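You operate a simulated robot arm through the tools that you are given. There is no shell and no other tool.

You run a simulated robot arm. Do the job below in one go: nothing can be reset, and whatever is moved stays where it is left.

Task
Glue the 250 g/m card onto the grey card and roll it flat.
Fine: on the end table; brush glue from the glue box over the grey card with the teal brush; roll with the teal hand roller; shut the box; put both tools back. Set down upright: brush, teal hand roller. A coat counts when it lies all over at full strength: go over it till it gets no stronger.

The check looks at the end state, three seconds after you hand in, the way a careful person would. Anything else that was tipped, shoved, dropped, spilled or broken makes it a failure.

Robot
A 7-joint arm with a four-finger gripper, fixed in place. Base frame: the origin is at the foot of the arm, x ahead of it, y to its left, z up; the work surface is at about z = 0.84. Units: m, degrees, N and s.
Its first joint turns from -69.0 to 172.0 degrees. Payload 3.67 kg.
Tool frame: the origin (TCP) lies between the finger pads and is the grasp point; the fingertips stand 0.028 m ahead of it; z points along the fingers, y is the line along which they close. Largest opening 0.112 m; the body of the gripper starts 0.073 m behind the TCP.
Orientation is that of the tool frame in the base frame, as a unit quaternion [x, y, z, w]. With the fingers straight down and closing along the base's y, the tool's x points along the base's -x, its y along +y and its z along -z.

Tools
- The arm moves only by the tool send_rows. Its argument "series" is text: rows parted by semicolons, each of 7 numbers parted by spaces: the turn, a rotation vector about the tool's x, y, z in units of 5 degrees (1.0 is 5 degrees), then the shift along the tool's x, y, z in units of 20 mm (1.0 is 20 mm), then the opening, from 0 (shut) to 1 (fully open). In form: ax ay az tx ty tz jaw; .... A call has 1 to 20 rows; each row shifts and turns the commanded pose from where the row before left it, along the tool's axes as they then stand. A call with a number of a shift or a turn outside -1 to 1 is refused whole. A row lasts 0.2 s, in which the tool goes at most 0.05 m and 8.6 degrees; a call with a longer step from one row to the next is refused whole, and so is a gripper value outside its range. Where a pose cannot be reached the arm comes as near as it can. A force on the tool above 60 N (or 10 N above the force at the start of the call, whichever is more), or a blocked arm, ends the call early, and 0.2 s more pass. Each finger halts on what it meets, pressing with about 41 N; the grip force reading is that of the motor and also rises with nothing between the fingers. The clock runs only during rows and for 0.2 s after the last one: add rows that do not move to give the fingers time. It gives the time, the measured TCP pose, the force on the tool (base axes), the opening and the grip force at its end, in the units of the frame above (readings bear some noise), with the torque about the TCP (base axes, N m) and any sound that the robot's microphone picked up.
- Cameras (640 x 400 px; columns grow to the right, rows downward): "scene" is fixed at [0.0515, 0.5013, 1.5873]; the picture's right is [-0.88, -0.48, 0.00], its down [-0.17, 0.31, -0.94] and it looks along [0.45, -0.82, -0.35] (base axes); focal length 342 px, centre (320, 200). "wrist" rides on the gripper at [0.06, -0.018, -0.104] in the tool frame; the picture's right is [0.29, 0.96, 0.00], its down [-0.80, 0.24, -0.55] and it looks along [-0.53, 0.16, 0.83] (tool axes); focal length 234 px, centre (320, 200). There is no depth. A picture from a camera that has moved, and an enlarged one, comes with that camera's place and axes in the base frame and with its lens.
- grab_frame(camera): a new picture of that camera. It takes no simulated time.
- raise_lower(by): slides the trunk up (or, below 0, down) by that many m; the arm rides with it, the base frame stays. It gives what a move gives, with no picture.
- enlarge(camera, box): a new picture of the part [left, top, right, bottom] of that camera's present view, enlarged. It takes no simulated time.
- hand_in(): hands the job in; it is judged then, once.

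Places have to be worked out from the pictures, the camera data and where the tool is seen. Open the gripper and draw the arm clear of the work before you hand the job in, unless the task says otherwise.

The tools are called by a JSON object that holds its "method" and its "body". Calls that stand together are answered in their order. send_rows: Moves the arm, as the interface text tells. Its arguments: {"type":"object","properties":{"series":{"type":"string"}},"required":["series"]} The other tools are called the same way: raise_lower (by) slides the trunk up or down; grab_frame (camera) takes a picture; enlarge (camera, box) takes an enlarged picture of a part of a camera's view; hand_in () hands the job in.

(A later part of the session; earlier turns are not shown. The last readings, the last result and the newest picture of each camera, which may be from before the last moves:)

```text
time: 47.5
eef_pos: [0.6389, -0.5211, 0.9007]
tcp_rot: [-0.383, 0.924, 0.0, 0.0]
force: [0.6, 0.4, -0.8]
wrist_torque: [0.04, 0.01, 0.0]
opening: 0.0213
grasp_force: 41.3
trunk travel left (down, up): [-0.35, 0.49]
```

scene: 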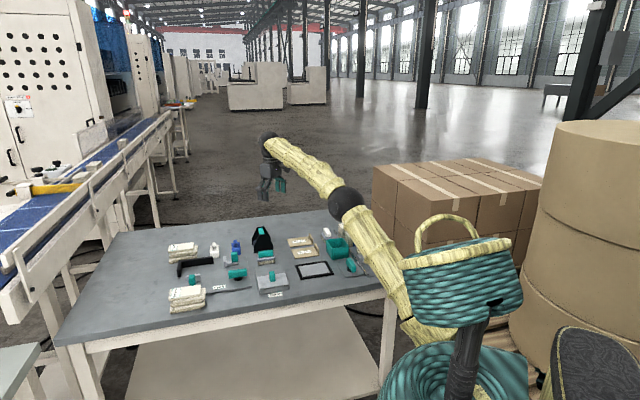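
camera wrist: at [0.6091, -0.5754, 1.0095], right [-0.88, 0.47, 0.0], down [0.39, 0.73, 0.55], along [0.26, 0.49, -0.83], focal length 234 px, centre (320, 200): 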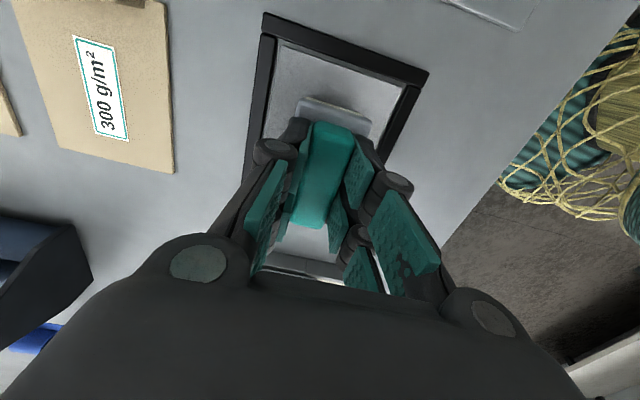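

{"method": "send_rows", "body": {"series": "0 0 0 0 0 0.05 0;0 0 0 0 0 0.05 0;0 0 0 0 0 0 0"}}

{"method": "enlarge", "body": {"camera": "scene", "box": [280, 240, 350, 290]}}

```text
time: 48.3
eef_pos: [0.6377, -0.5211, 0.8987]
tcp_rot: [-0.384, 0.923, 0.0, 0.0]
force: [0.7, -0.2, 3.4]
wrist_torque: [0.05, -0.09, 0.03]
opening: 0.0213
grasp_force: 41.0
trunk travel left (down, up): [-0.35, 0.49]
```

```text
8.00 times, centred on (315, 265) of scene
camera zoom: at [0.0515, 0.5013, 1.5873], right [-0.88, -0.48, 0.0], down [-0.17, 0.31, -0.94], along [0.45, -0.82, -0.35], focal length 2734 px, centre (360, -320)
```

zoom: 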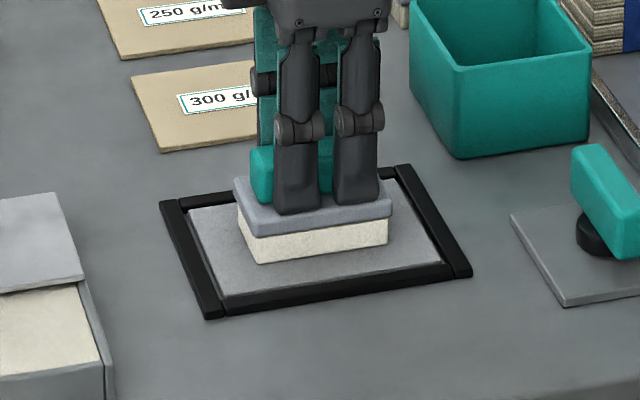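

Contact at TCP z≈0.8987 (3 N). I press half a millimetre more and begin slow strokes: to one corner, along q, then step across.

{"method": "send_rows", "body": {"series": "0 0 0 0 0 0.03 0;0 0 0 0.25 -0.225 0 0;0 0 0 0.25 -0.225 0 0;0 0 0 0.25 -0.225 0 0;0 0 0 0.25 -0.225 0 0;0 0 0 -0.25 0 0 0;0 0 0 -0.25 0 0 0;0 0 0 -0.25 0 0 0;0 0 0 -0.25 0 0 0;0 0 0 -0.25 0 0 0;0 0 0 -0.25 0 0 0;0 0 0 -0.25 0 0 0;0 0 0 -0.25 0 0 0;0 0 0 0 0 0 0"}}

{"method": "enlarge", "body": {"camera": "scene", "box": [280, 240, 350, 290]}}

{"method": "grab_frame", "body": {"camera": "wrist"}}

```text
time: 51.3
eef_pos: [0.6644, -0.5186, 0.8988]
tcp_rot: [-0.383, 0.924, 0.0, 0.0]
force: [-2.6, -2.4, 13.6]
wrist_torque: [-0.07, 0.12, -0.03]
opening: 0.0217
grasp_force: 40.7
trunk travel left (down, up): [-0.35, 0.49]
```

```text
8.00 times, centred on (315, 265) of scene
camera zoom: at [0.0515, 0.5013, 1.5873], right [-0.88, -0.48, 0.0], down [-0.17, 0.31, -0.94], along [0.45, -0.82, -0.35], focal length 2734 px, centre (360, -320)
```

zoom: 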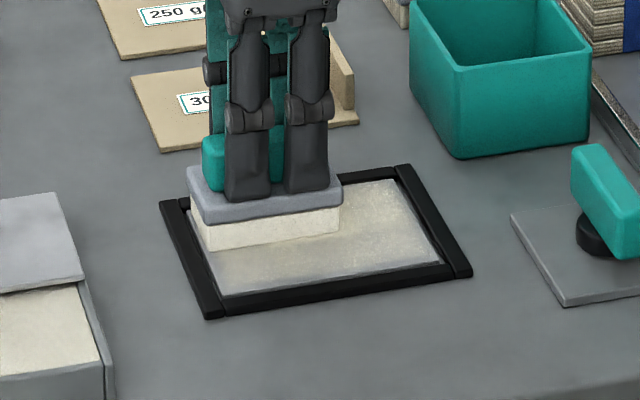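

```text
taken
camera wrist: at [0.635, -0.5733, 1.0027], right [-0.88, 0.47, 0.0], down [0.39, 0.73, 0.55], along [0.26, 0.49, -0.83], focal length 234 px, centre (320, 200)
```

wrist: 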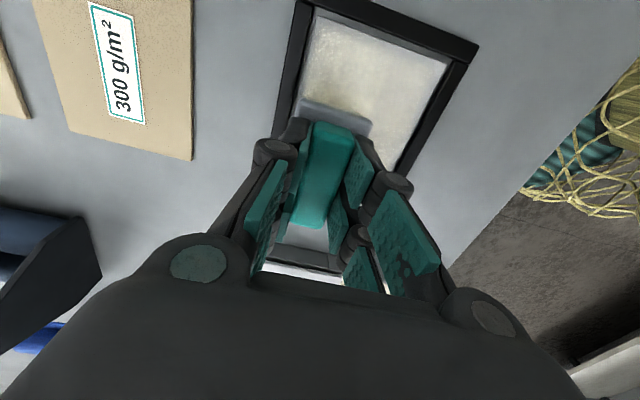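

The glue goes on and the frame has not moved. I continue with the middle and the other lane.

{"method": "send_rows", "body": {"series": "0 0 0 0 0.225 0 0;0 0 0 0 0.225 0 0;0 0 0 0 0.225 0 0;0 0 0 0 0.225 0 0;0 0 0 0.25 0 0 0;0 0 0 0.25 0 0 0;0 0 0 0.25 0 0 0;0 0 0 0.25 0 0 0;0 0 0 0.25 0 0 0;0 0 0 0.25 0 0 0;0 0 0 0.25 0 0 0;0 0 0 0.25 0 0 0;0 0 0 0 0.225 0 0;0 0 0 0 0.225 0 0;0 0 0 0 0.225 0 0;0 0 0 0 0.225 0 0;0 0 0 0 0 0 0"}}

{"method": "send_rows", "body": {"series": "0 0 0 -0.25 0 0 0;0 0 0 -0.25 0 0 0;0 0 0 -0.25 0 0 0;0 0 0 -0.25 0 0 0;0 0 0 -0.25 0 0 0;0 0 0 -0.25 0 0 0;0 0 0 -0.25 0 0 0;0 0 0 -0.25 0 0 0;0 0 0 0 0 0 0"}}

{"method": "enlarge", "body": {"camera": "scene", "box": [280, 240, 350, 290]}}

{"method": "grab_frame", "body": {"camera": "wrist"}}

```text
time: 54.9
eef_pos: [0.6111, -0.5214, 0.8968]
tcp_rot: [-0.382, 0.924, 0.001, 0.001]
force: [1.6, -3.4, 10.4]
wrist_torque: [-0.02, -0.11, -0.02]
opening: 0.0214
grasp_force: 41.1
trunk travel left (down, up): [-0.35, 0.49]
```

```text
time: 56.9
eef_pos: [0.6404, -0.4934, 0.8986]
tcp_rot: [-0.383, 0.924, 0.0, 0.0]
force: [-2.1, -2.0, 10.3]
wrist_torque: [-0.14, 0.08, -0.03]
opening: 0.0215
grasp_force: 41.2
trunk travel left (down, up): [-0.35, 0.49]
```

```text
8.00 times, centred on (315, 265) of scene
camera zoom: at [0.0515, 0.5013, 1.5873], right [-0.88, -0.48, 0.0], down [-0.17, 0.31, -0.94], along [0.45, -0.82, -0.35], focal length 2734 px, centre (360, -320)
```

zoom: 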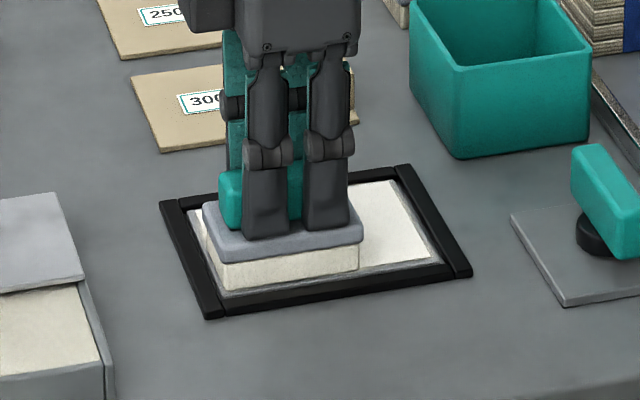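

```text
taken
camera wrist: at [0.6098, -0.5483, 1.0026], right [-0.88, 0.47, 0.0], down [0.39, 0.73, 0.55], along [0.26, 0.49, -0.83], focal length 234 px, centre (320, 200)
```

wrist: 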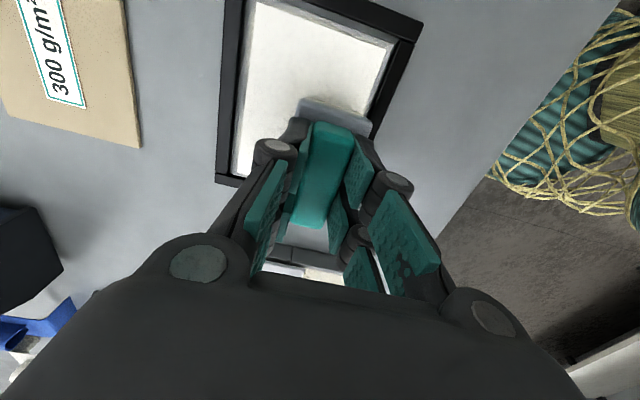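

The coat is building up; I look closely at its margins against the card's edges.

{"method": "enlarge", "body": {"camera": "wrist", "box": [200, 0, 440, 200]}}

{"method": "enlarge", "body": {"camera": "scene", "box": [296, 255, 346, 285]}}

```text
2.00 times, centred on (320, 100) of wrist
camera zoom: at [0.6098, -0.5483, 1.0026], right [-0.88, 0.47, 0.0], down [0.39, 0.73, 0.55], along [0.26, 0.49, -0.83], focal length 468 px, centre (320, 400)
```

zoom: 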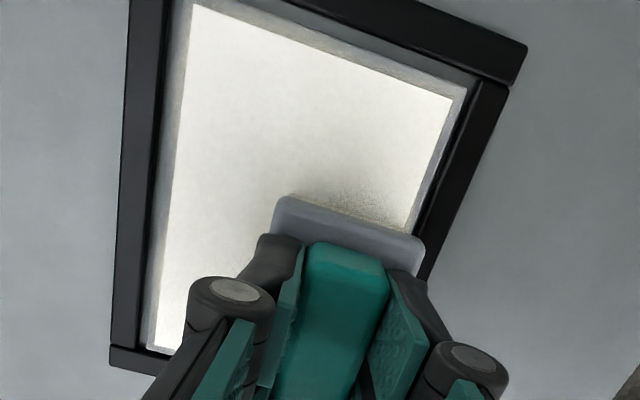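

```text
12.80 times, centred on (321, 270) of scene
camera zoom: at [0.0515, 0.5013, 1.5873], right [-0.88, -0.48, 0.0], down [-0.17, 0.31, -0.94], along [0.45, -0.82, -0.35], focal length 4374 px, centre (307, -696)
```

zoom: 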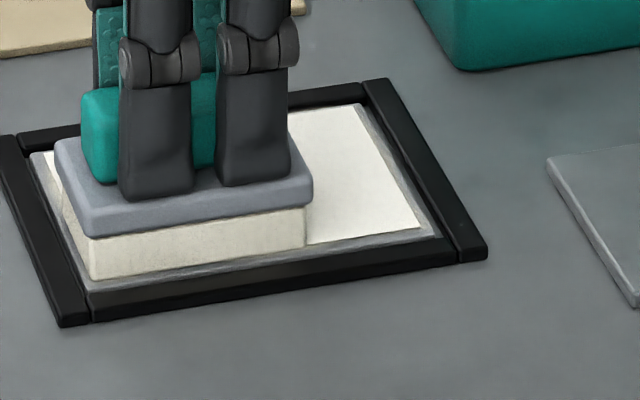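

The coat ends 3–5 mm short of the card's edges (bristles are slightly narrower than the block). I widen the strokes to a perimeter pass, checking side force as I get near the rails.

{"method": "send_rows", "body": {"series": "0 0 0 -0.13 0.09 0 0;0 0 0 -0.13 0.085 0 0;0 0 0 0 0 0 0"}}

{"method": "send_rows", "body": {"series": "0 0 0 0.25 0 0 0;0 0 0 0.25 0 0 0;0 0 0 0.25 0 0 0;0 0 0 0.25 0 0 0;0 0 0 0.25 0 0 0;0 0 0 0.25 0 0 0;0 0 0 0.25 0 0 0;0 0 0 0.25 0 0 0;0 0 0 0.25 0 0 0;0 0 0 0.25 0 0 0;0 0 0 0 0 0 0"}}

{"method": "enlarge", "body": {"camera": "scene", "box": [280, 240, 350, 290]}}

```text
time: 57.7
eef_pos: [0.6398, -0.4894, 0.8984]
tcp_rot: [-0.382, 0.924, 0.0, 0.0]
force: [-3.4, -15.8, 13.0]
wrist_torque: [-0.85, 0.18, -0.06]
opening: 0.0213
grasp_force: 41.2
trunk travel left (down, up): [-0.35, 0.49]
```

```text
time: 60.1
eef_pos: [0.6062, -0.5225, 0.8994]
tcp_rot: [-0.384, 0.924, -0.001, 0.0]
force: [5.8, 7.8, 10.0]
wrist_torque: [0.47, -0.4, -0.06]
opening: 0.0215
grasp_force: 41.5
trunk travel left (down, up): [-0.35, 0.49]
```

```text
8.00 times, centred on (315, 265) of scene
camera zoom: at [0.0515, 0.5013, 1.5873], right [-0.88, -0.48, 0.0], down [-0.17, 0.31, -0.94], along [0.45, -0.82, -0.35], focal length 2734 px, centre (360, -320)
```

zoom: 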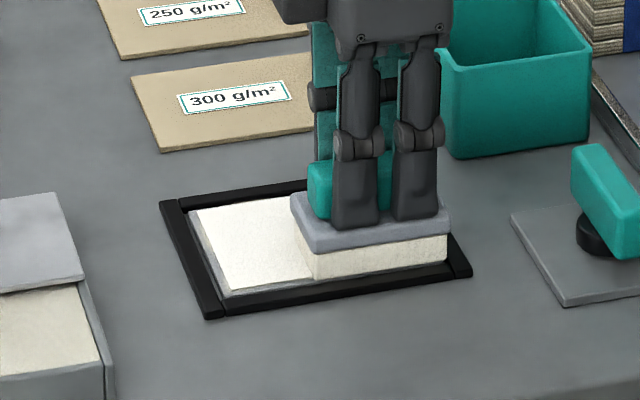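

Light contact with the rails at q≈0.106 and 0.059 shows the limits; the frame stays put. I back off a hair and do the other sides of the perimeter.

{"method": "send_rows", "body": {"series": "0 0 0 -0.03 -0.25 0 0;0 0 0 0 -0.25 0 0;0 0 0 0 -0.25 0 0;0 0 0 0 -0.25 0 0;0 0 0 0 -0.25 0 0;0 0 0 0 -0.25 0 0;0 0 0 0 -0.25 0 0;0 0 0 0 -0.25 0 0;0 0 0 0 0 0 0"}}

{"method": "send_rows", "body": {"series": "0 0 0 -0.25 0 0 0;0 0 0 -0.25 0 0 0;0 0 0 -0.25 0 0 0;0 0 0 -0.25 0 0 0;0 0 0 -0.25 0 0 0;0 0 0 -0.25 0 0 0;0 0 0 -0.25 0 0 0;0 0 0 -0.25 0 0 0;0 0 0 -0.25 0 0 0;0 0 0 -0.05 0 0 0;0 0 0 0 0 0 0"}}

{"method": "enlarge", "body": {"camera": "wrist", "box": [200, 0, 480, 200]}}

{"method": "enlarge", "body": {"camera": "scene", "box": [280, 240, 350, 290]}}

```text
time: 62.1
eef_pos: [0.6345, -0.5505, 0.8994]
tcp_rot: [-0.383, 0.924, -0.001, 0.0]
force: [2.1, 8.0, 7.5]
wrist_torque: [0.43, -0.15, -0.07]
opening: 0.0215
grasp_force: 40.9
trunk travel left (down, up): [-0.35, 0.49]
```

```text
time: 64.5
eef_pos: [0.667, -0.5188, 0.8994]
tcp_rot: [-0.382, 0.924, -0.001, 0.0]
force: [-1.5, -0.9, 5.7]
wrist_torque: [-0.09, 0.14, -0.02]
opening: 0.0211
grasp_force: 41.6
trunk travel left (down, up): [-0.35, 0.49]
```

```text
2.00 times, centred on (340, 100) of wrist
camera zoom: at [0.6372, -0.5727, 1.0027], right [-0.88, 0.47, 0.0], down [0.39, 0.73, 0.55], along [0.26, 0.49, -0.83], focal length 468 px, centre (280, 400)
```

zoom: 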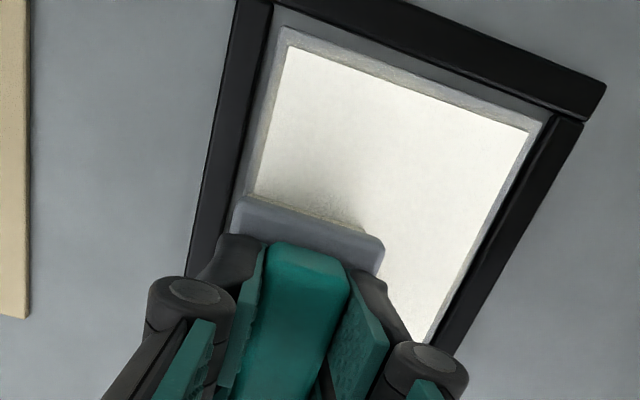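

```text
8.00 times, centred on (315, 265) of scene
camera zoom: at [0.0515, 0.5013, 1.5873], right [-0.88, -0.48, 0.0], down [-0.17, 0.31, -0.94], along [0.45, -0.82, -0.35], focal length 2734 px, centre (360, -320)
```

zoom: 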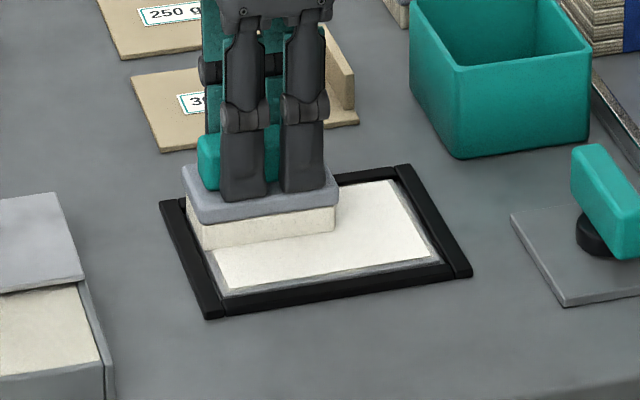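

A grey rim a few mm wide remains with only specks on it, so the brush is probably running dry. I lift and go back for more glue.

{"method": "send_rows", "body": {"series": "0 0 0 0 0 -0.2 0;0 0 0 0 0 -0.8 0;0 0 0 0 0 -1 0;0 0 0 0 0 -1 0;0 0 0 -0.973 0.53 0 0;0 0 0 -0.973 0.53 0 0;0 0 0 -0.973 0.53 0 0;0 0 0 -0.973 0.53 0 0;0 0 0 -0.973 0.53 0 0;0 0 0 -0.973 0.53 0 0;0 0 0 -0.973 0.53 0 0;0 0 0 -0.973 0.53 0 0;0 0 0 0 0 0 0"}}

{"method": "grab_frame", "body": {"camera": "wrist"}}

{"method": "enlarge", "body": {"camera": "scene", "box": [240, 235, 350, 305]}}

{"method": "enlarge", "body": {"camera": "scene", "box": [296, 255, 346, 285]}}

```text
time: 67.3
eef_pos: [0.7166, -0.3493, 0.9594]
tcp_rot: [-0.383, 0.924, 0.001, 0.0]
force: [-0.7, -0.3, -0.5]
wrist_torque: [0.02, -0.02, 0.02]
opening: 0.0215
grasp_force: 40.9
trunk travel left (down, up): [-0.35, 0.49]
```

```text
taken
camera wrist: at [0.6873, -0.4029, 1.0619], right [-0.88, 0.47, 0.0], down [0.39, 0.73, 0.55], along [0.26, 0.49, -0.83], focal length 234 px, centre (320, 200)
```

wrist: 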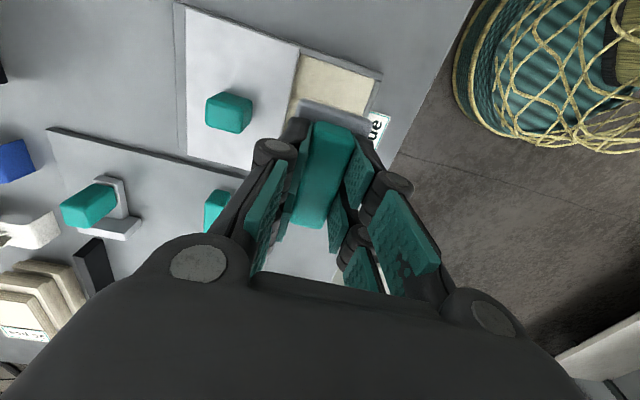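

```text
5.71 times, centred on (295, 270) of scene
camera zoom: at [0.0515, 0.5013, 1.5873], right [-0.88, -0.48, 0.0], down [-0.17, 0.31, -0.94], along [0.45, -0.82, -0.35], focal length 1953 px, centre (463, -200)
```

zoom: 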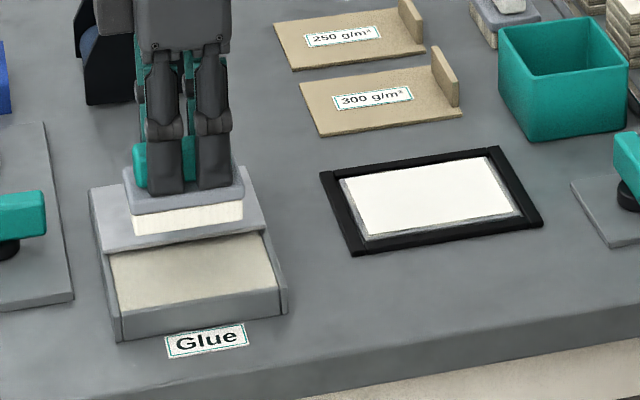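

```text
12.80 times, centred on (321, 270) of scene
camera zoom: at [0.0515, 0.5013, 1.5873], right [-0.88, -0.48, 0.0], down [-0.17, 0.31, -0.94], along [0.45, -0.82, -0.35], focal length 4374 px, centre (307, -696)
```

zoom: 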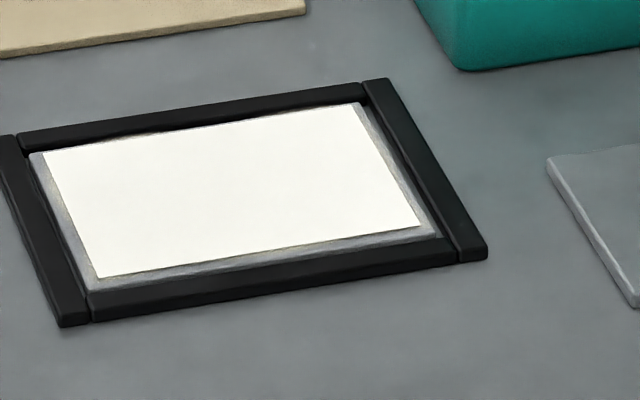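

The coated rectangle kept exactly the same sharp edges after the wider pass, so that rim is simply the card's border; the coat is uniform. To be sure of full strength I reload and go over once more.

{"method": "send_rows", "body": {"series": "0 0 0 0 0.05 1 0;0 0 0 0 0 1 0;0 0 0 0 0 0.25 0;0 0 0 0 0 0.1 0;0 0 0 0 0 0 0"}}

{"method": "enlarge", "body": {"camera": "scene", "box": [240, 240, 320, 300]}}

```text
time: 68.5
eef_pos: [0.7163, -0.3482, 0.9135]
tcp_rot: [-0.382, 0.924, -0.001, 0.002]
force: [1.2, -2.4, 14.3]
wrist_torque: [-0.32, 0.24, 0.03]
opening: 0.0214
grasp_force: 40.9
trunk travel left (down, up): [-0.35, 0.49]
```

```text
6.67 times, centred on (280, 270) of scene
camera zoom: at [0.0515, 0.5013, 1.5873], right [-0.88, -0.48, 0.0], down [-0.17, 0.31, -0.94], along [0.45, -0.82, -0.35], focal length 2278 px, centre (587, -267)
```

zoom: 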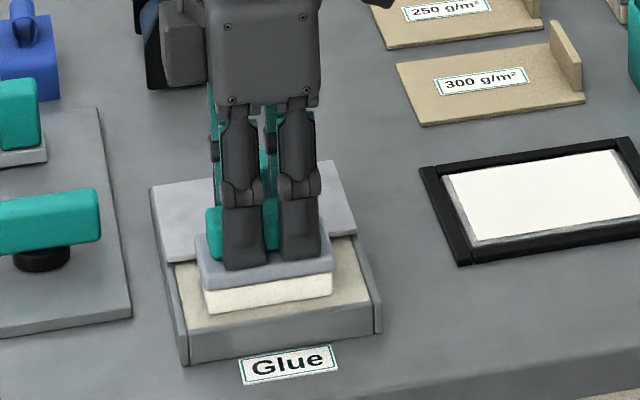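

Reloaded. Back over the card, down to contact at the +q/-p corner.

{"method": "send_rows", "body": {"series": "0 0 0 0 0 -0.5 0;0 0 0 0 0 -1 0;0 0 0 0 0 -0.85 0;0 0 0 0.977 -0.53 0 0;0 0 0 0.977 -0.53 0 0;0 0 0 0.977 -0.53 0 0;0 0 0 0.977 -0.53 0 0;0 0 0 0.977 -0.53 0 0;0 0 0 0.977 -0.53 0 0;0 0 0 0.977 -0.53 0 0;0 0 0 0.977 -0.53 0 0;0 0 0 0 0 0 0;0 0 0 0 0 1 0;0 0 0 0 0 1 0;0 0 0 0 0 0.75 0;0 0 0 0 0 0 0"}}

{"method": "enlarge", "body": {"camera": "scene", "box": [280, 240, 350, 290]}}

```text
time: 71.9
eef_pos: [0.6672, -0.5176, 0.9036]
tcp_rot: [-0.383, 0.924, 0.001, 0.0]
force: [0.1, 0.9, -1.1]
wrist_torque: [0.0, -0.01, 0.0]
opening: 0.0216
grasp_force: 41.3
trunk travel left (down, up): [-0.35, 0.49]
```

```text
8.00 times, centred on (315, 265) of scene
camera zoom: at [0.0515, 0.5013, 1.5873], right [-0.88, -0.48, 0.0], down [-0.17, 0.31, -0.94], along [0.45, -0.82, -0.35], focal length 2734 px, centre (360, -320)
```

zoom: 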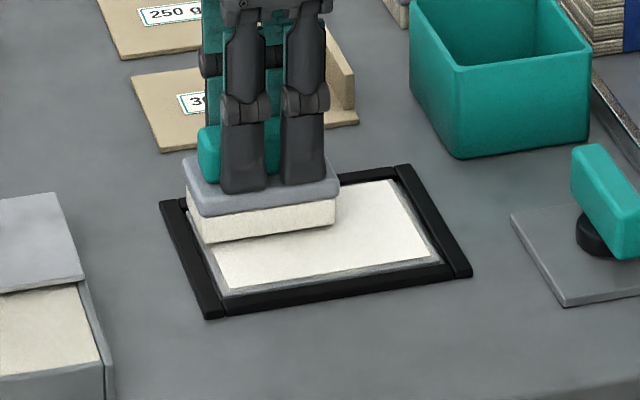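

{"method": "send_rows", "body": {"series": "0 0 0 0.08 0 0.15 0;0 0 0 0 0 0.12 0;0 0 0 0.25 0 0 0;0 0 0 0.25 0 0 0;0 0 0 0.25 0 0 0;0 0 0 0.25 0 0 0;0 0 0 0.25 0 0 0;0 0 0 0.25 0 0 0;0 0 0 0.25 0 0 0;0 0 0 0.25 0 0 0;0 0 0 0.12 0 0 0;0 0 0 0 0.24 0 0;0 0 0 0 0.24 0 0;0 0 0 0 0.24 0 0;0 0 0 0 0.24 0 0;0 0 0 0 0 0 0"}}

{"method": "send_rows", "body": {"series": "0 0 0 -0.25 0 0 0;0 0 0 -0.25 0 0 0;0 0 0 -0.25 0 0 0;0 0 0 -0.25 0 0 0;0 0 0 -0.25 0 0 0;0 0 0 -0.25 0 0 0;0 0 0 -0.25 0 0 0;0 0 0 -0.25 0 0 0;0 0 0 -0.1 0 0 0;0 0 0 0 0.24 0 0;0 0 0 0 0.24 0 0;0 0 0 0 0.24 0 0;0 0 0 0 0.22 0 0;0 0 0 0 0 0 0"}}

{"method": "send_rows", "body": {"series": "0 0 0 0.25 0 0 0;0 0 0 0.25 0 0 0;0 0 0 0.25 0 0 0;0 0 0 0.25 0 0 0;0 0 0 0.25 0 0 0;0 0 0 0.25 0 0 0;0 0 0 0.25 0 0 0;0 0 0 0.25 0 0 0;0 0 0 0.1 0 0 0;0 0 0 0 -0.24 0 0;0 0 0 0 -0.24 0 0;0 0 0 0 -0.24 0 0;0 0 0 0 -0.24 0 0;0 0 0 0 0 0 0"}}

{"method": "enlarge", "body": {"camera": "scene", "box": [280, 240, 350, 290]}}

```text
time: 75.3
eef_pos: [0.6208, -0.5346, 0.8975]
tcp_rot: [-0.382, 0.924, 0.0, 0.0]
force: [1.2, -2.3, 17.3]
wrist_torque: [-0.02, -0.14, -0.01]
opening: 0.0215
grasp_force: 41.1
trunk travel left (down, up): [-0.35, 0.49]
```

```text
time: 78.3
eef_pos: [0.6367, -0.4917, 0.8978]
tcp_rot: [-0.383, 0.924, 0.0, 0.0]
force: [3.5, -1.0, 14.3]
wrist_torque: [-0.1, -0.09, -0.02]
opening: 0.0216
grasp_force: 41.5
trunk travel left (down, up): [-0.35, 0.49]
```

```text
time: 81.3
eef_pos: [0.6221, -0.5357, 0.8988]
tcp_rot: [-0.384, 0.924, 0.0, 0.0]
force: [-1.8, 0.1, 11.1]
wrist_torque: [0.09, 0.06, 0.02]
opening: 0.0216
grasp_force: 40.8
trunk travel left (down, up): [-0.35, 0.49]
```

```text
8.00 times, centred on (315, 265) of scene
camera zoom: at [0.0515, 0.5013, 1.5873], right [-0.88, -0.48, 0.0], down [-0.17, 0.31, -0.94], along [0.45, -0.82, -0.35], focal length 2734 px, centre (360, -320)
```

zoom: 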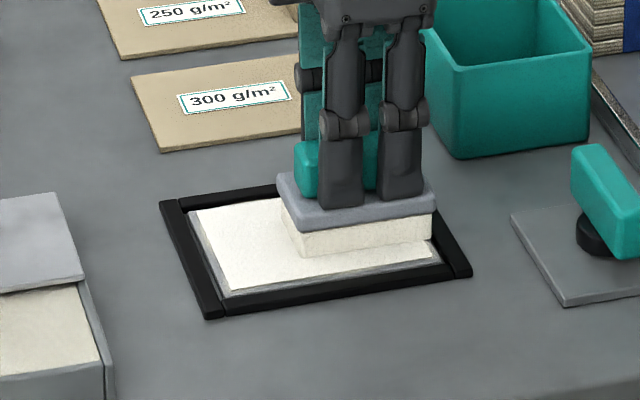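

Second coat done with steady pressure. I lift and carry the brush back to its home (TCP 0.845,-0.481).

{"method": "send_rows", "body": {"series": "0 0 0 0 0 -0.5 0;0 0 0 0 0 -1 0;0 0 0 0 0 -1 0;0 0 0 0 0 -1 0;0 0 0 0 0 -0.6 0;0 0 0 -0.98 -0.594 0 0;0 0 0 -0.98 -0.594 0 0;0 0 0 -0.98 -0.594 0 0;0 0 0 -0.98 -0.594 0 0;0 0 0 -0.98 -0.594 0 0;0 0 0 -0.98 -0.594 0 0;0 0 0 -0.98 -0.594 0 0;0 0 0 -0.98 -0.594 0 0;0 0 0 -0.98 -0.594 0 0;0 0 0 -0.98 -0.594 0 0;0 0 0 0 0 0 0"}}

{"method": "enlarge", "body": {"camera": "scene", "box": [220, 210, 350, 300]}}

{"method": "grab_frame", "body": {"camera": "wrist"}}

```text
time: 84.7
eef_pos: [0.8438, -0.4802, 0.9798]
tcp_rot: [-0.382, 0.924, 0.0, 0.0]
force: [-0.4, 0.5, -0.2]
wrist_torque: [0.0, -0.01, -0.01]
opening: 0.0214
grasp_force: 41.3
trunk travel left (down, up): [-0.35, 0.49]
```

```text
4.44 times, centred on (285, 255) of scene
camera zoom: at [0.0515, 0.5013, 1.5873], right [-0.88, -0.48, 0.0], down [-0.17, 0.31, -0.94], along [0.45, -0.82, -0.35], focal length 1519 px, centre (476, -44)
```

zoom: 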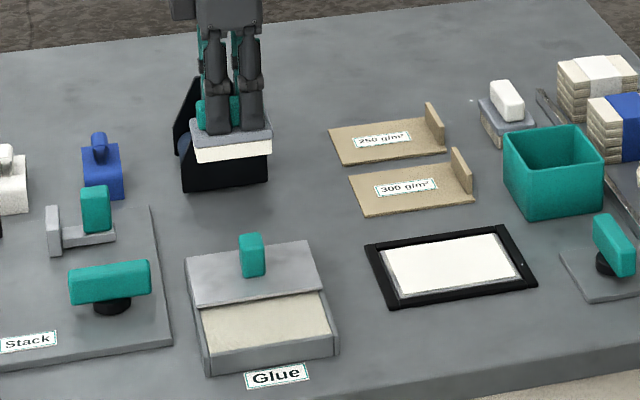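

```text
taken
camera wrist: at [0.8143, -0.5349, 1.0839], right [-0.88, 0.47, 0.0], down [0.39, 0.73, 0.55], along [0.26, 0.49, -0.83], focal length 234 px, centre (320, 200)
```

wrist: 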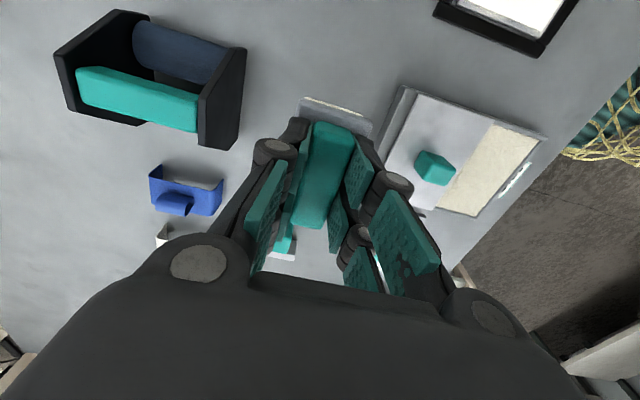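

The brush is above its home spot. I lower to just above contact, then probe.

{"method": "send_rows", "body": {"series": "0 0 0 0 -0.07 1 0;0 0 0 0 0 1 0;0 0 0 0 0 1 0;0 0 0 0 0 0.7 0;0 0 0 0 0 0.25 0;0 0 0 0 0 0.05 0;0 0 0 0 0 0 0"}}

{"method": "send_rows", "body": {"series": "0 0 0 0 0 0.05 0;0 0 0 0 0 0.04 0;0 0 0 0 0 0 0"}}

```text
time: 86.3
eef_pos: [0.8459, -0.4823, 0.899]
tcp_rot: [-0.383, 0.924, 0.0, 0.0]
force: [0.6, -0.6, -0.7]
wrist_torque: [0.01, 0.03, 0.02]
opening: 0.0215
grasp_force: 40.9
trunk travel left (down, up): [-0.35, 0.49]
```

```text
time: 87.1
eef_pos: [0.846, -0.4818, 0.8984]
tcp_rot: [-0.383, 0.924, 0.0, 0.0]
force: [-0.6, -0.7, -0.8]
wrist_torque: [0.01, 0.02, 0.01]
opening: 0.0216
grasp_force: 40.9
trunk travel left (down, up): [-0.35, 0.49]
```

{"method": "send_rows", "body": {"series": "0 0 0 0 0 0.05 0;0 0 0 0 0 0.05 0;0 0 0 0 0 0 0"}}

```text
time: 87.9
eef_pos: [0.8454, -0.4821, 0.8962]
tcp_rot: [-0.383, 0.924, 0.001, 0.0]
force: [0.6, -0.4, -1.2]
wrist_torque: [0.01, -0.02, -0.02]
opening: 0.0216
grasp_force: 41.3
trunk travel left (down, up): [-0.35, 0.49]
```

Not yet touching; continue in 1 mm steps.

{"method": "send_rows", "body": {"series": "0 0 0 0 0 0.05 0;0 0 0 0 0 0.05 0;0 0 0 0 0 0 0"}}

```text
time: 88.7
eef_pos: [0.8462, -0.4818, 0.894]
tcp_rot: [-0.383, 0.924, -0.001, -0.001]
force: [-0.2, -0.1, 0.1]
wrist_torque: [-0.04, 0.01, 0.01]
opening: 0.0213
grasp_force: 40.7
trunk travel left (down, up): [-0.35, 0.49]
```

{"method": "send_rows", "body": {"series": "0 0 0 0 0 0.05 0;0 0 0 0 0 0 0"}}

{"method": "enlarge", "body": {"camera": "scene", "box": [240, 230, 300, 270]}}

```text
time: 89.3
eef_pos: [0.8458, -0.4822, 0.8941]
tcp_rot: [-0.383, 0.924, 0.001, -0.001]
force: [1.7, -2.1, 5.5]
wrist_torque: [-0.16, 0.07, 0.06]
opening: 0.0213
grasp_force: 40.7
trunk travel left (down, up): [-0.35, 0.49]
```

```text
10.00 times, centred on (270, 250) of scene
camera zoom: at [0.0515, 0.5013, 1.5873], right [-0.88, -0.48, 0.0], down [-0.17, 0.31, -0.94], along [0.45, -0.82, -0.35], focal length 3417 px, centre (820, -300)
```

zoom: 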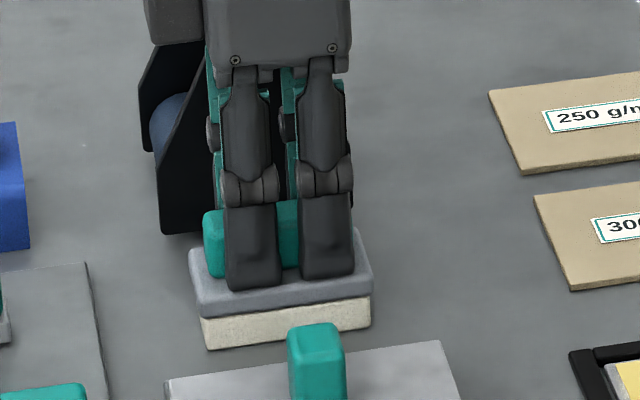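

Brush rests on the table (5 N). I release with a partial opening and rise, then look at the card.

{"method": "send_rows", "body": {"series": "0 0 0 0 0 0 0.3;0 0 0 0 0 0 0.4;0 0 0 0 0 -0.5 0.4;0 0 0 0 0 -1 0.4;0 0 0 0 0 -1 0.4;0 0 0 0 0 -1 0.4;0 0 0 0 0 -1 0.4;0 0 0 0 0 -1 0.4;0 0 0 0 0 -1 0.4;0 0 0 0 0 -1 0.4;0 0 0 0 0 0 0.4"}}

{"method": "enlarge", "body": {"camera": "scene", "box": [220, 210, 350, 300]}}

{"method": "enlarge", "body": {"camera": "scene", "box": [280, 240, 350, 290]}}

{"method": "grab_frame", "body": {"camera": "wrist"}}

```text
time: 91.7
eef_pos: [0.8455, -0.483, 1.0428]
tcp_rot: [-0.383, 0.924, -0.001, 0.0]
force: [-0.2, -0.7, -0.1]
wrist_torque: [-0.02, 0.0, 0.0]
opening: 0.0447
grasp_force: 0.1
trunk travel left (down, up): [-0.35, 0.49]
```

```text
4.44 times, centred on (285, 255) of scene
camera zoom: at [0.0515, 0.5013, 1.5873], right [-0.88, -0.48, 0.0], down [-0.17, 0.31, -0.94], along [0.45, -0.82, -0.35], focal length 1519 px, centre (476, -44)
```

zoom: 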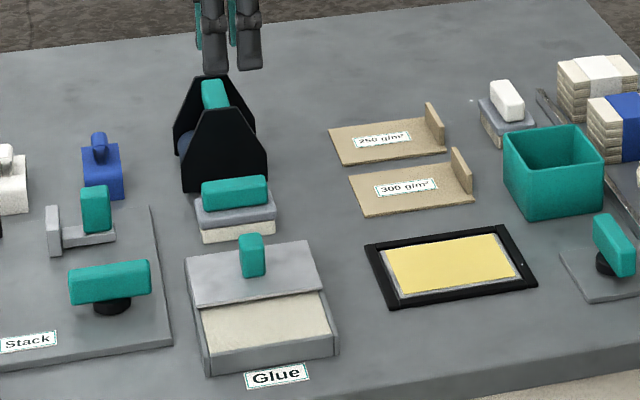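

```text
8.00 times, centred on (315, 265) of scene
camera zoom: at [0.0515, 0.5013, 1.5873], right [-0.88, -0.48, 0.0], down [-0.17, 0.31, -0.94], along [0.45, -0.82, -0.35], focal length 2734 px, centre (360, -320)
```

zoom: 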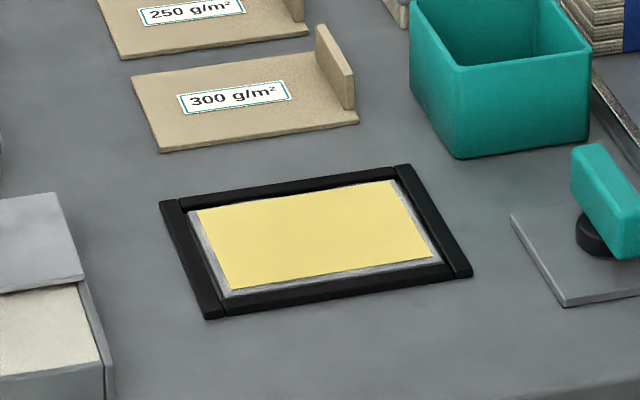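

```text
taken
camera wrist: at [0.8162, -0.537, 1.1471], right [-0.88, 0.47, 0.0], down [0.39, 0.73, 0.55], along [0.26, 0.49, -0.83], focal length 234 px, centre (320, 200)
```

wrist: 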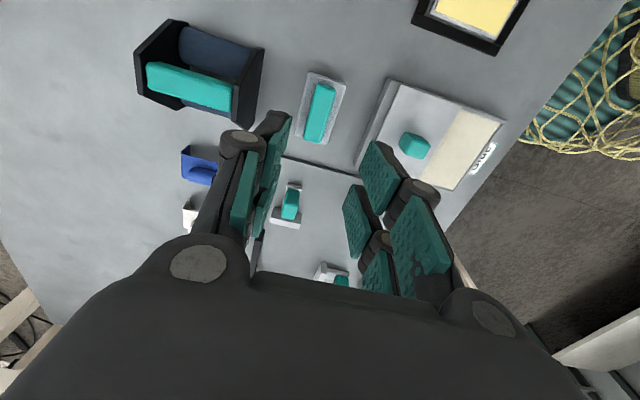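

The coat has turned evenly yellow (the glue is setting to tack), so the card goes on next without delay. I turn back to +45° while moving over the 250 card's tab, estimated at (0.776,-0.728).

{"method": "send_rows", "body": {"series": "0 0 1 0.586 -0.331 0.05 0.4;0 0 1 0.555 -0.381 0.05 0.4;0 0 1 0.519 -0.428 0.05 0.4;0 0 1 0.480 -0.472 0.05 0.4;0 0 1 0.437 -0.511 0.05 0.4;0 0 1 0.391 -0.548 0.05 0.4;0 0 1 0.341 -0.580 0.05 0.4;0 0 1 0.290 -0.607 0.05 0.4;0 0 1 0.236 -0.630 0.05 0.4;0 0 1 0.180 -0.648 0.05 0.4;0 0 1 0.122 -0.661 0.05 0.4;0 0 1 0.065 -0.670 0.05 0.4;0 0 1 0.005 -0.674 0.05 0.4;0 0 1 -0.053 -0.671 0.05 0.4;0 0 1 -0.112 -0.664 0.05 0.5;0 0 1 -0.169 -0.652 0.05 0.5;0 0 1 -0.225 -0.635 0.05 0.5;0 0 1 -0.279 -0.613 0.05 0.5;0 0 0 0 0 0 0.5"}}

{"method": "grab_frame", "body": {"camera": "wrist"}}

{"method": "enlarge", "body": {"camera": "wrist", "box": [200, 0, 440, 180]}}

{"method": "enlarge", "body": {"camera": "scene", "box": [280, 225, 350, 275]}}

```text
time: 95.7
eef_pos: [0.7811, -0.7159, 1.0244]
tcp_rot: [0.383, 0.924, 0.0, 0.0]
force: [0.4, 0.8, -0.2]
wrist_torque: [0.02, 0.0, -0.01]
opening: 0.0557
grasp_force: 0.0
trunk travel left (down, up): [-0.35, 0.49]
```

```text
taken
camera wrist: at [0.7257, -0.6855, 1.1287], right [0.47, 0.88, 0.0], down [0.73, -0.39, 0.55], along [0.49, -0.26, -0.83], focal length 234 px, centre (320, 200)
```

wrist: 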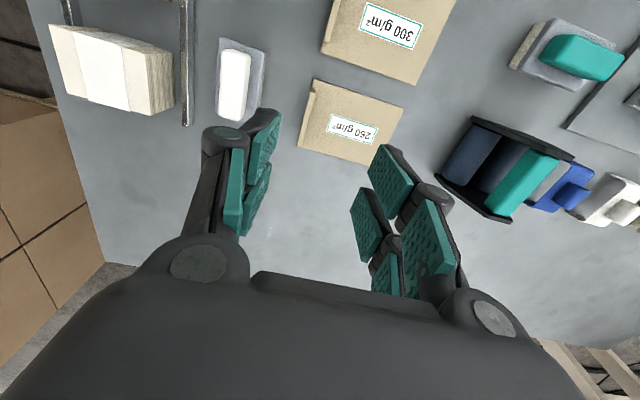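

```text
2.22 times, centred on (320, 90) of wrist
camera zoom: at [0.7257, -0.6855, 1.1287], right [0.47, 0.88, 0.0], down [0.73, -0.39, 0.55], along [0.49, -0.26, -0.83], focal length 520 px, centre (320, 444)
```

zoom: 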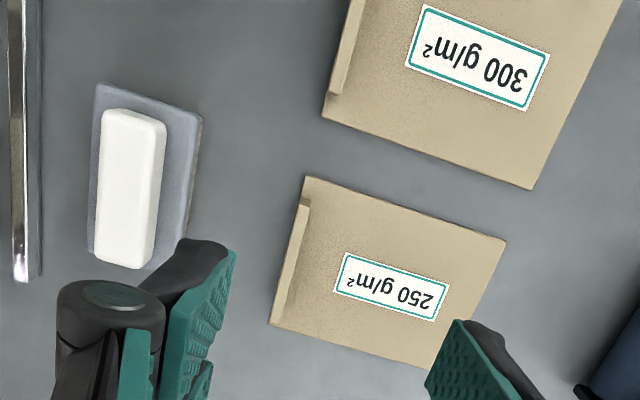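

```text
8.00 times, centred on (315, 250) of scene
camera zoom: at [0.0515, 0.5013, 1.5873], right [-0.88, -0.48, 0.0], down [-0.17, 0.31, -0.94], along [0.45, -0.82, -0.35], focal length 2734 px, centre (360, -200)
```

zoom: 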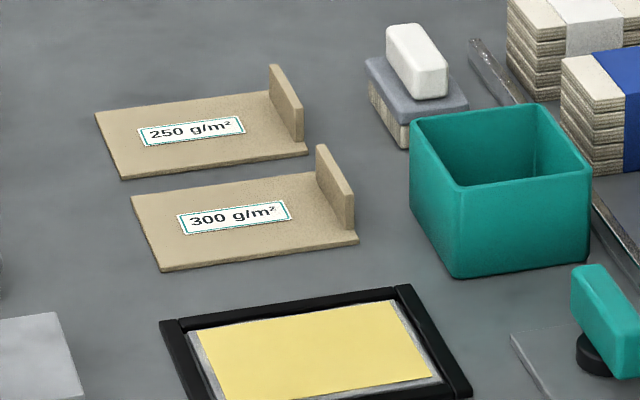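

Tab of the 250 card: centre about (0.779,-0.731), z up to ≈0.868, lying along e1 as needed. I line up with the fingers a third open and descend partway to check.

{"method": "send_rows", "body": {"series": "0 0 0 -0.47 -0.605 0 0.35;0 0 0 0 0 1 0.35;0 0 0 0 0 1 0.35;0 0 0 0 0 1 0.35;0 0 0 0 0 1 0.35;0 0 0 0 0 1 0.35;0 0 0 0 0 0.2 0.35;0 0 0 0 0 0 0.35"}}

{"method": "grab_frame", "body": {"camera": "wrist"}}

{"method": "enlarge", "body": {"camera": "wrist", "box": [220, 80, 420, 260]}}

{"method": "enlarge", "body": {"camera": "scene", "box": [280, 225, 350, 275]}}

```text
time: 97.5
eef_pos: [0.7793, -0.7301, 0.9199]
tcp_rot: [0.383, 0.924, 0.0, 0.0]
force: [1.1, -0.9, -0.3]
wrist_torque: [0.0, -0.04, 0.01]
opening: 0.0393
grasp_force: 0.1
trunk travel left (down, up): [-0.35, 0.49]
```

```text
taken
camera wrist: at [0.7242, -0.7005, 1.0241], right [0.47, 0.88, 0.0], down [0.73, -0.39, 0.55], along [0.49, -0.26, -0.83], focal length 234 px, centre (320, 200)
```

wrist: 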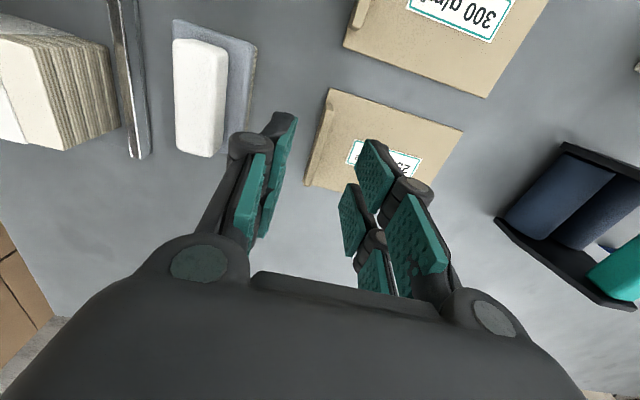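

```text
2.22 times, centred on (320, 170) of wrist
camera zoom: at [0.7242, -0.7005, 1.0241], right [0.47, 0.88, 0.0], down [0.73, -0.39, 0.55], along [0.49, -0.26, -0.83], focal length 520 px, centre (320, 267)
```

zoom: 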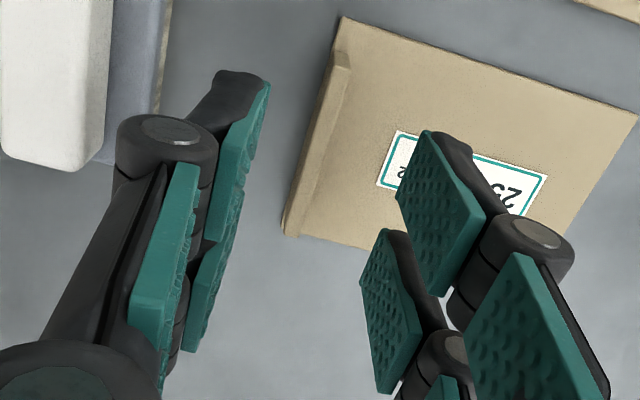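

```text
8.00 times, centred on (315, 250) of scene
camera zoom: at [0.0515, 0.5013, 1.5873], right [-0.88, -0.48, 0.0], down [-0.17, 0.31, -0.94], along [0.45, -0.82, -0.35], focal length 2734 px, centre (360, -200)
```

zoom: 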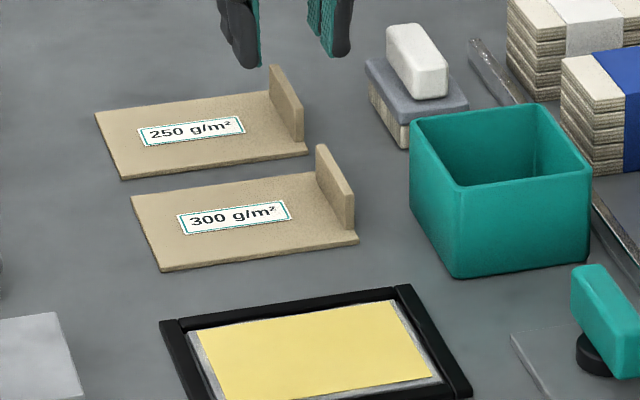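

The tab runs just 2 mm to the left of centre between the fingers. I correct that, descend to z≈0.877 and close gently.

{"method": "send_rows", "body": {"series": "0 0 0 0 -0.1 1 0.35;0 0 0 0 0 0.8 0.35;0 0 0 0 0 0.3 0.35;0 0 0 0 0 0 0.35"}}

{"method": "enlarge", "body": {"camera": "scene", "box": [280, 225, 350, 275]}}

{"method": "enlarge", "body": {"camera": "wrist", "box": [220, 80, 420, 260]}}

```text
time: 98.5
eef_pos: [0.7779, -0.7321, 0.8795]
tcp_rot: [0.382, 0.924, -0.001, 0.0]
force: [-0.1, -0.2, -0.8]
wrist_torque: [-0.03, -0.02, 0.01]
opening: 0.0393
grasp_force: 0.0
trunk travel left (down, up): [-0.35, 0.49]
```

```text
8.00 times, centred on (315, 250) of scene
camera zoom: at [0.0515, 0.5013, 1.5873], right [-0.88, -0.48, 0.0], down [-0.17, 0.31, -0.94], along [0.45, -0.82, -0.35], focal length 2734 px, centre (360, -200)
```

zoom: 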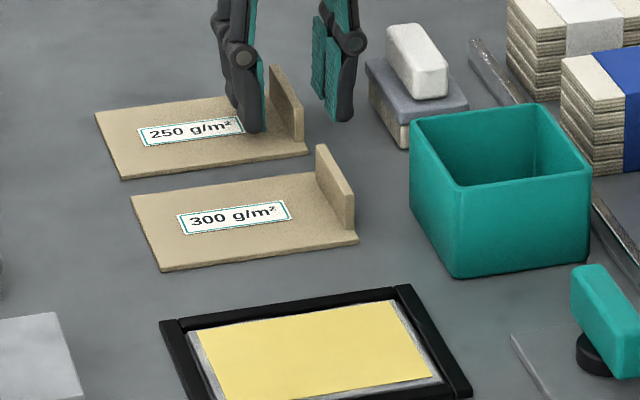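

```text
2.22 times, centred on (320, 170) of wrist
camera zoom: at [0.7226, -0.7017, 0.9826], right [0.47, 0.88, 0.0], down [0.73, -0.39, 0.55], along [0.49, -0.26, -0.83], focal length 520 px, centre (320, 267)
```

zoom: 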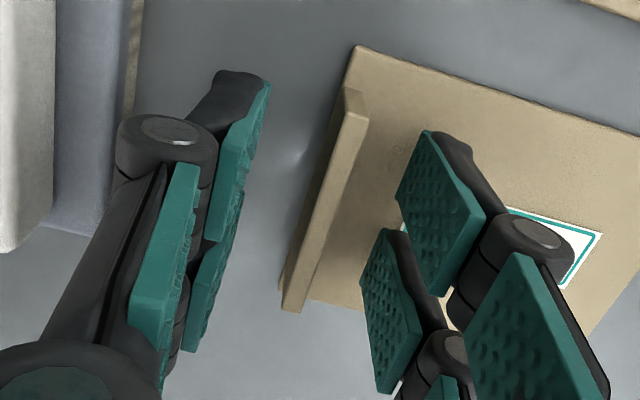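

The tab is centred between the pads. I go 2 mm lower and close.

{"method": "send_rows", "body": {"series": "0 0 0 0 0 0.1 0.35;0 0 0 0 0 0 0.2;0 0 0 0 0 0 0.1;0 0 0 0 0 0 0;0 0 0 0 0 0 0;0 0 0 0 0 0 0"}}

{"method": "enlarge", "body": {"camera": "scene", "box": [280, 225, 350, 275]}}

{"method": "enlarge", "body": {"camera": "wrist", "box": [220, 80, 420, 260]}}

```text
time: 99.9
eef_pos: [0.7774, -0.7313, 0.8772]
tcp_rot: [0.382, 0.924, 0.0, 0.0]
force: [-0.1, -0.1, -0.7]
wrist_torque: [-0.02, -0.02, 0.0]
opening: 0.006
grasp_force: 40.9
trunk travel left (down, up): [-0.35, 0.49]
```

```text
8.00 times, centred on (315, 250) of scene
camera zoom: at [0.0515, 0.5013, 1.5873], right [-0.88, -0.48, 0.0], down [-0.17, 0.31, -0.94], along [0.45, -0.82, -0.35], focal length 2734 px, centre (360, -200)
```

zoom: 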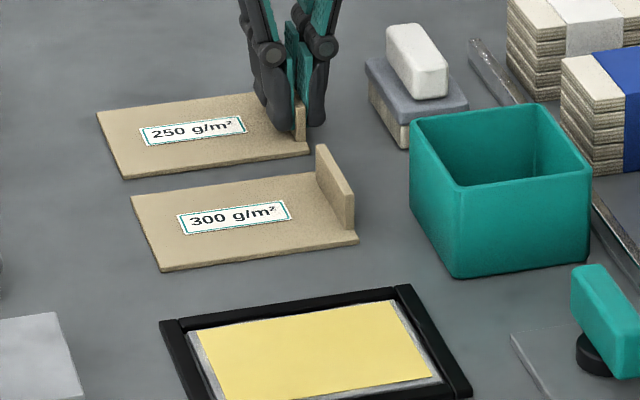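

```text
2.22 times, centred on (320, 170) of wrist
camera zoom: at [0.7226, -0.7021, 0.9804], right [0.47, 0.88, 0.0], down [0.73, -0.39, 0.55], along [0.49, -0.26, -0.83], focal length 520 px, centre (320, 267)
```

zoom: 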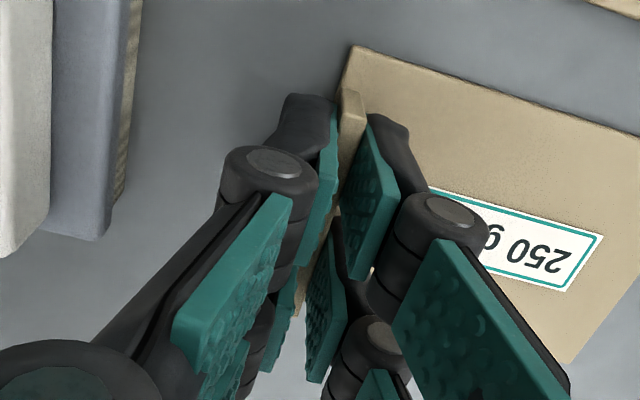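

Tab gripped (6 mm). I lift the card 60 mm and carry it along +e1 over the other card toward the frame, then check alignment above it.

{"method": "send_rows", "body": {"series": "0 0 0 0 0 -0.25 0;0 0 0 0 0 -0.75 0;0 0 0 0 0 -1 0;0 0 0 0 0 -1 0;0 0 0 0.7 0 0 0;0 0 0 0.9 0 0 0;0 0 0 0.9 0 0 0;0 0 0 0.9 0 0 0;0 0 0 0.9 0 0 0;0 0 0 0.9 0 0 0;0 0 0 0.9 0 0 0;0 0 0 0.9 0 0 0;0 0 0 0.9 0 0 0;0 0 0 0.9 0 0 0;0 0 0 0.9 0 0 0;0 0 0 0.9 0 0 0;0 0 0 0.9 0 0 0;0 0 0 0.875 -0.06 0 0;0 0 0 0 0 0 0;0 0 0 0 0 0 0"}}

{"method": "grab_frame", "body": {"camera": "wrist"}}

{"method": "enlarge", "body": {"camera": "wrist", "box": [260, 40, 560, 240]}}

{"method": "enlarge", "body": {"camera": "scene", "box": [270, 235, 350, 295]}}

```text
time: 104.1
eef_pos: [0.6022, -0.5585, 0.9375]
tcp_rot: [0.382, 0.924, 0.0, 0.0]
force: [-0.4, 0.0, -0.2]
wrist_torque: [-0.02, 0.03, -0.02]
opening: 0.0058
grasp_force: 41.0
trunk travel left (down, up): [-0.35, 0.49]
```

```text
taken
camera wrist: at [0.5471, -0.5282, 1.0407], right [0.47, 0.88, 0.0], down [0.73, -0.39, 0.55], along [0.49, -0.26, -0.83], focal length 234 px, centre (320, 200)
```

wrist: 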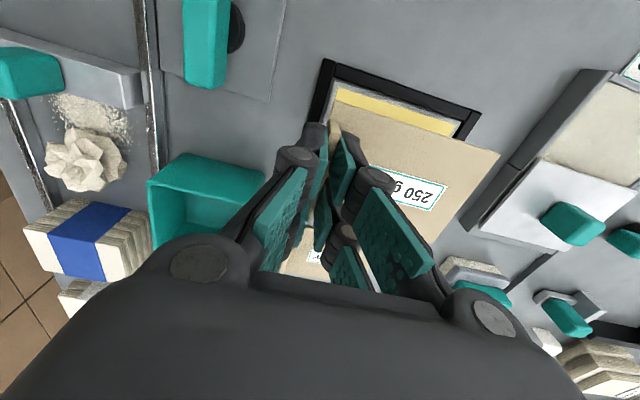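

```text
2.00 times, centred on (410, 140) of wrist
camera zoom: at [0.5471, -0.5282, 1.0407], right [0.47, 0.88, 0.0], down [0.73, -0.39, 0.55], along [0.49, -0.26, -0.83], focal length 468 px, centre (140, 320)
```

zoom: 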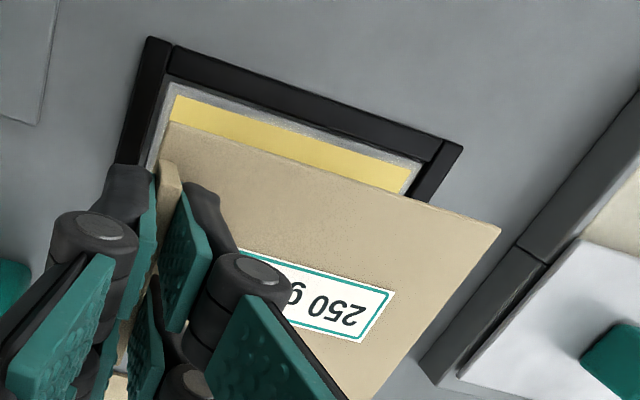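

```text
6.67 times, centred on (310, 265) of scene
camera zoom: at [0.0515, 0.5013, 1.5873], right [-0.88, -0.48, 0.0], down [-0.17, 0.31, -0.94], along [0.45, -0.82, -0.35], focal length 2278 px, centre (387, -233)
```

zoom: 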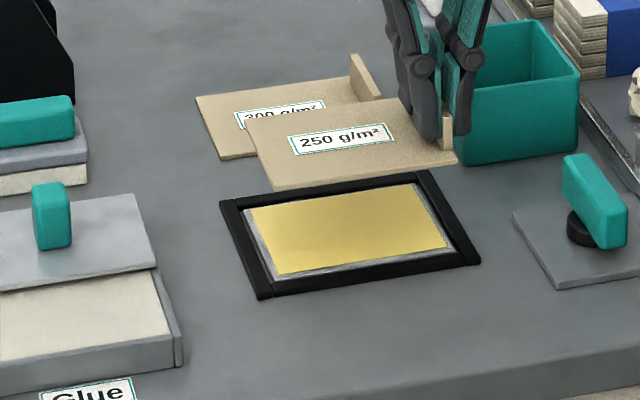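

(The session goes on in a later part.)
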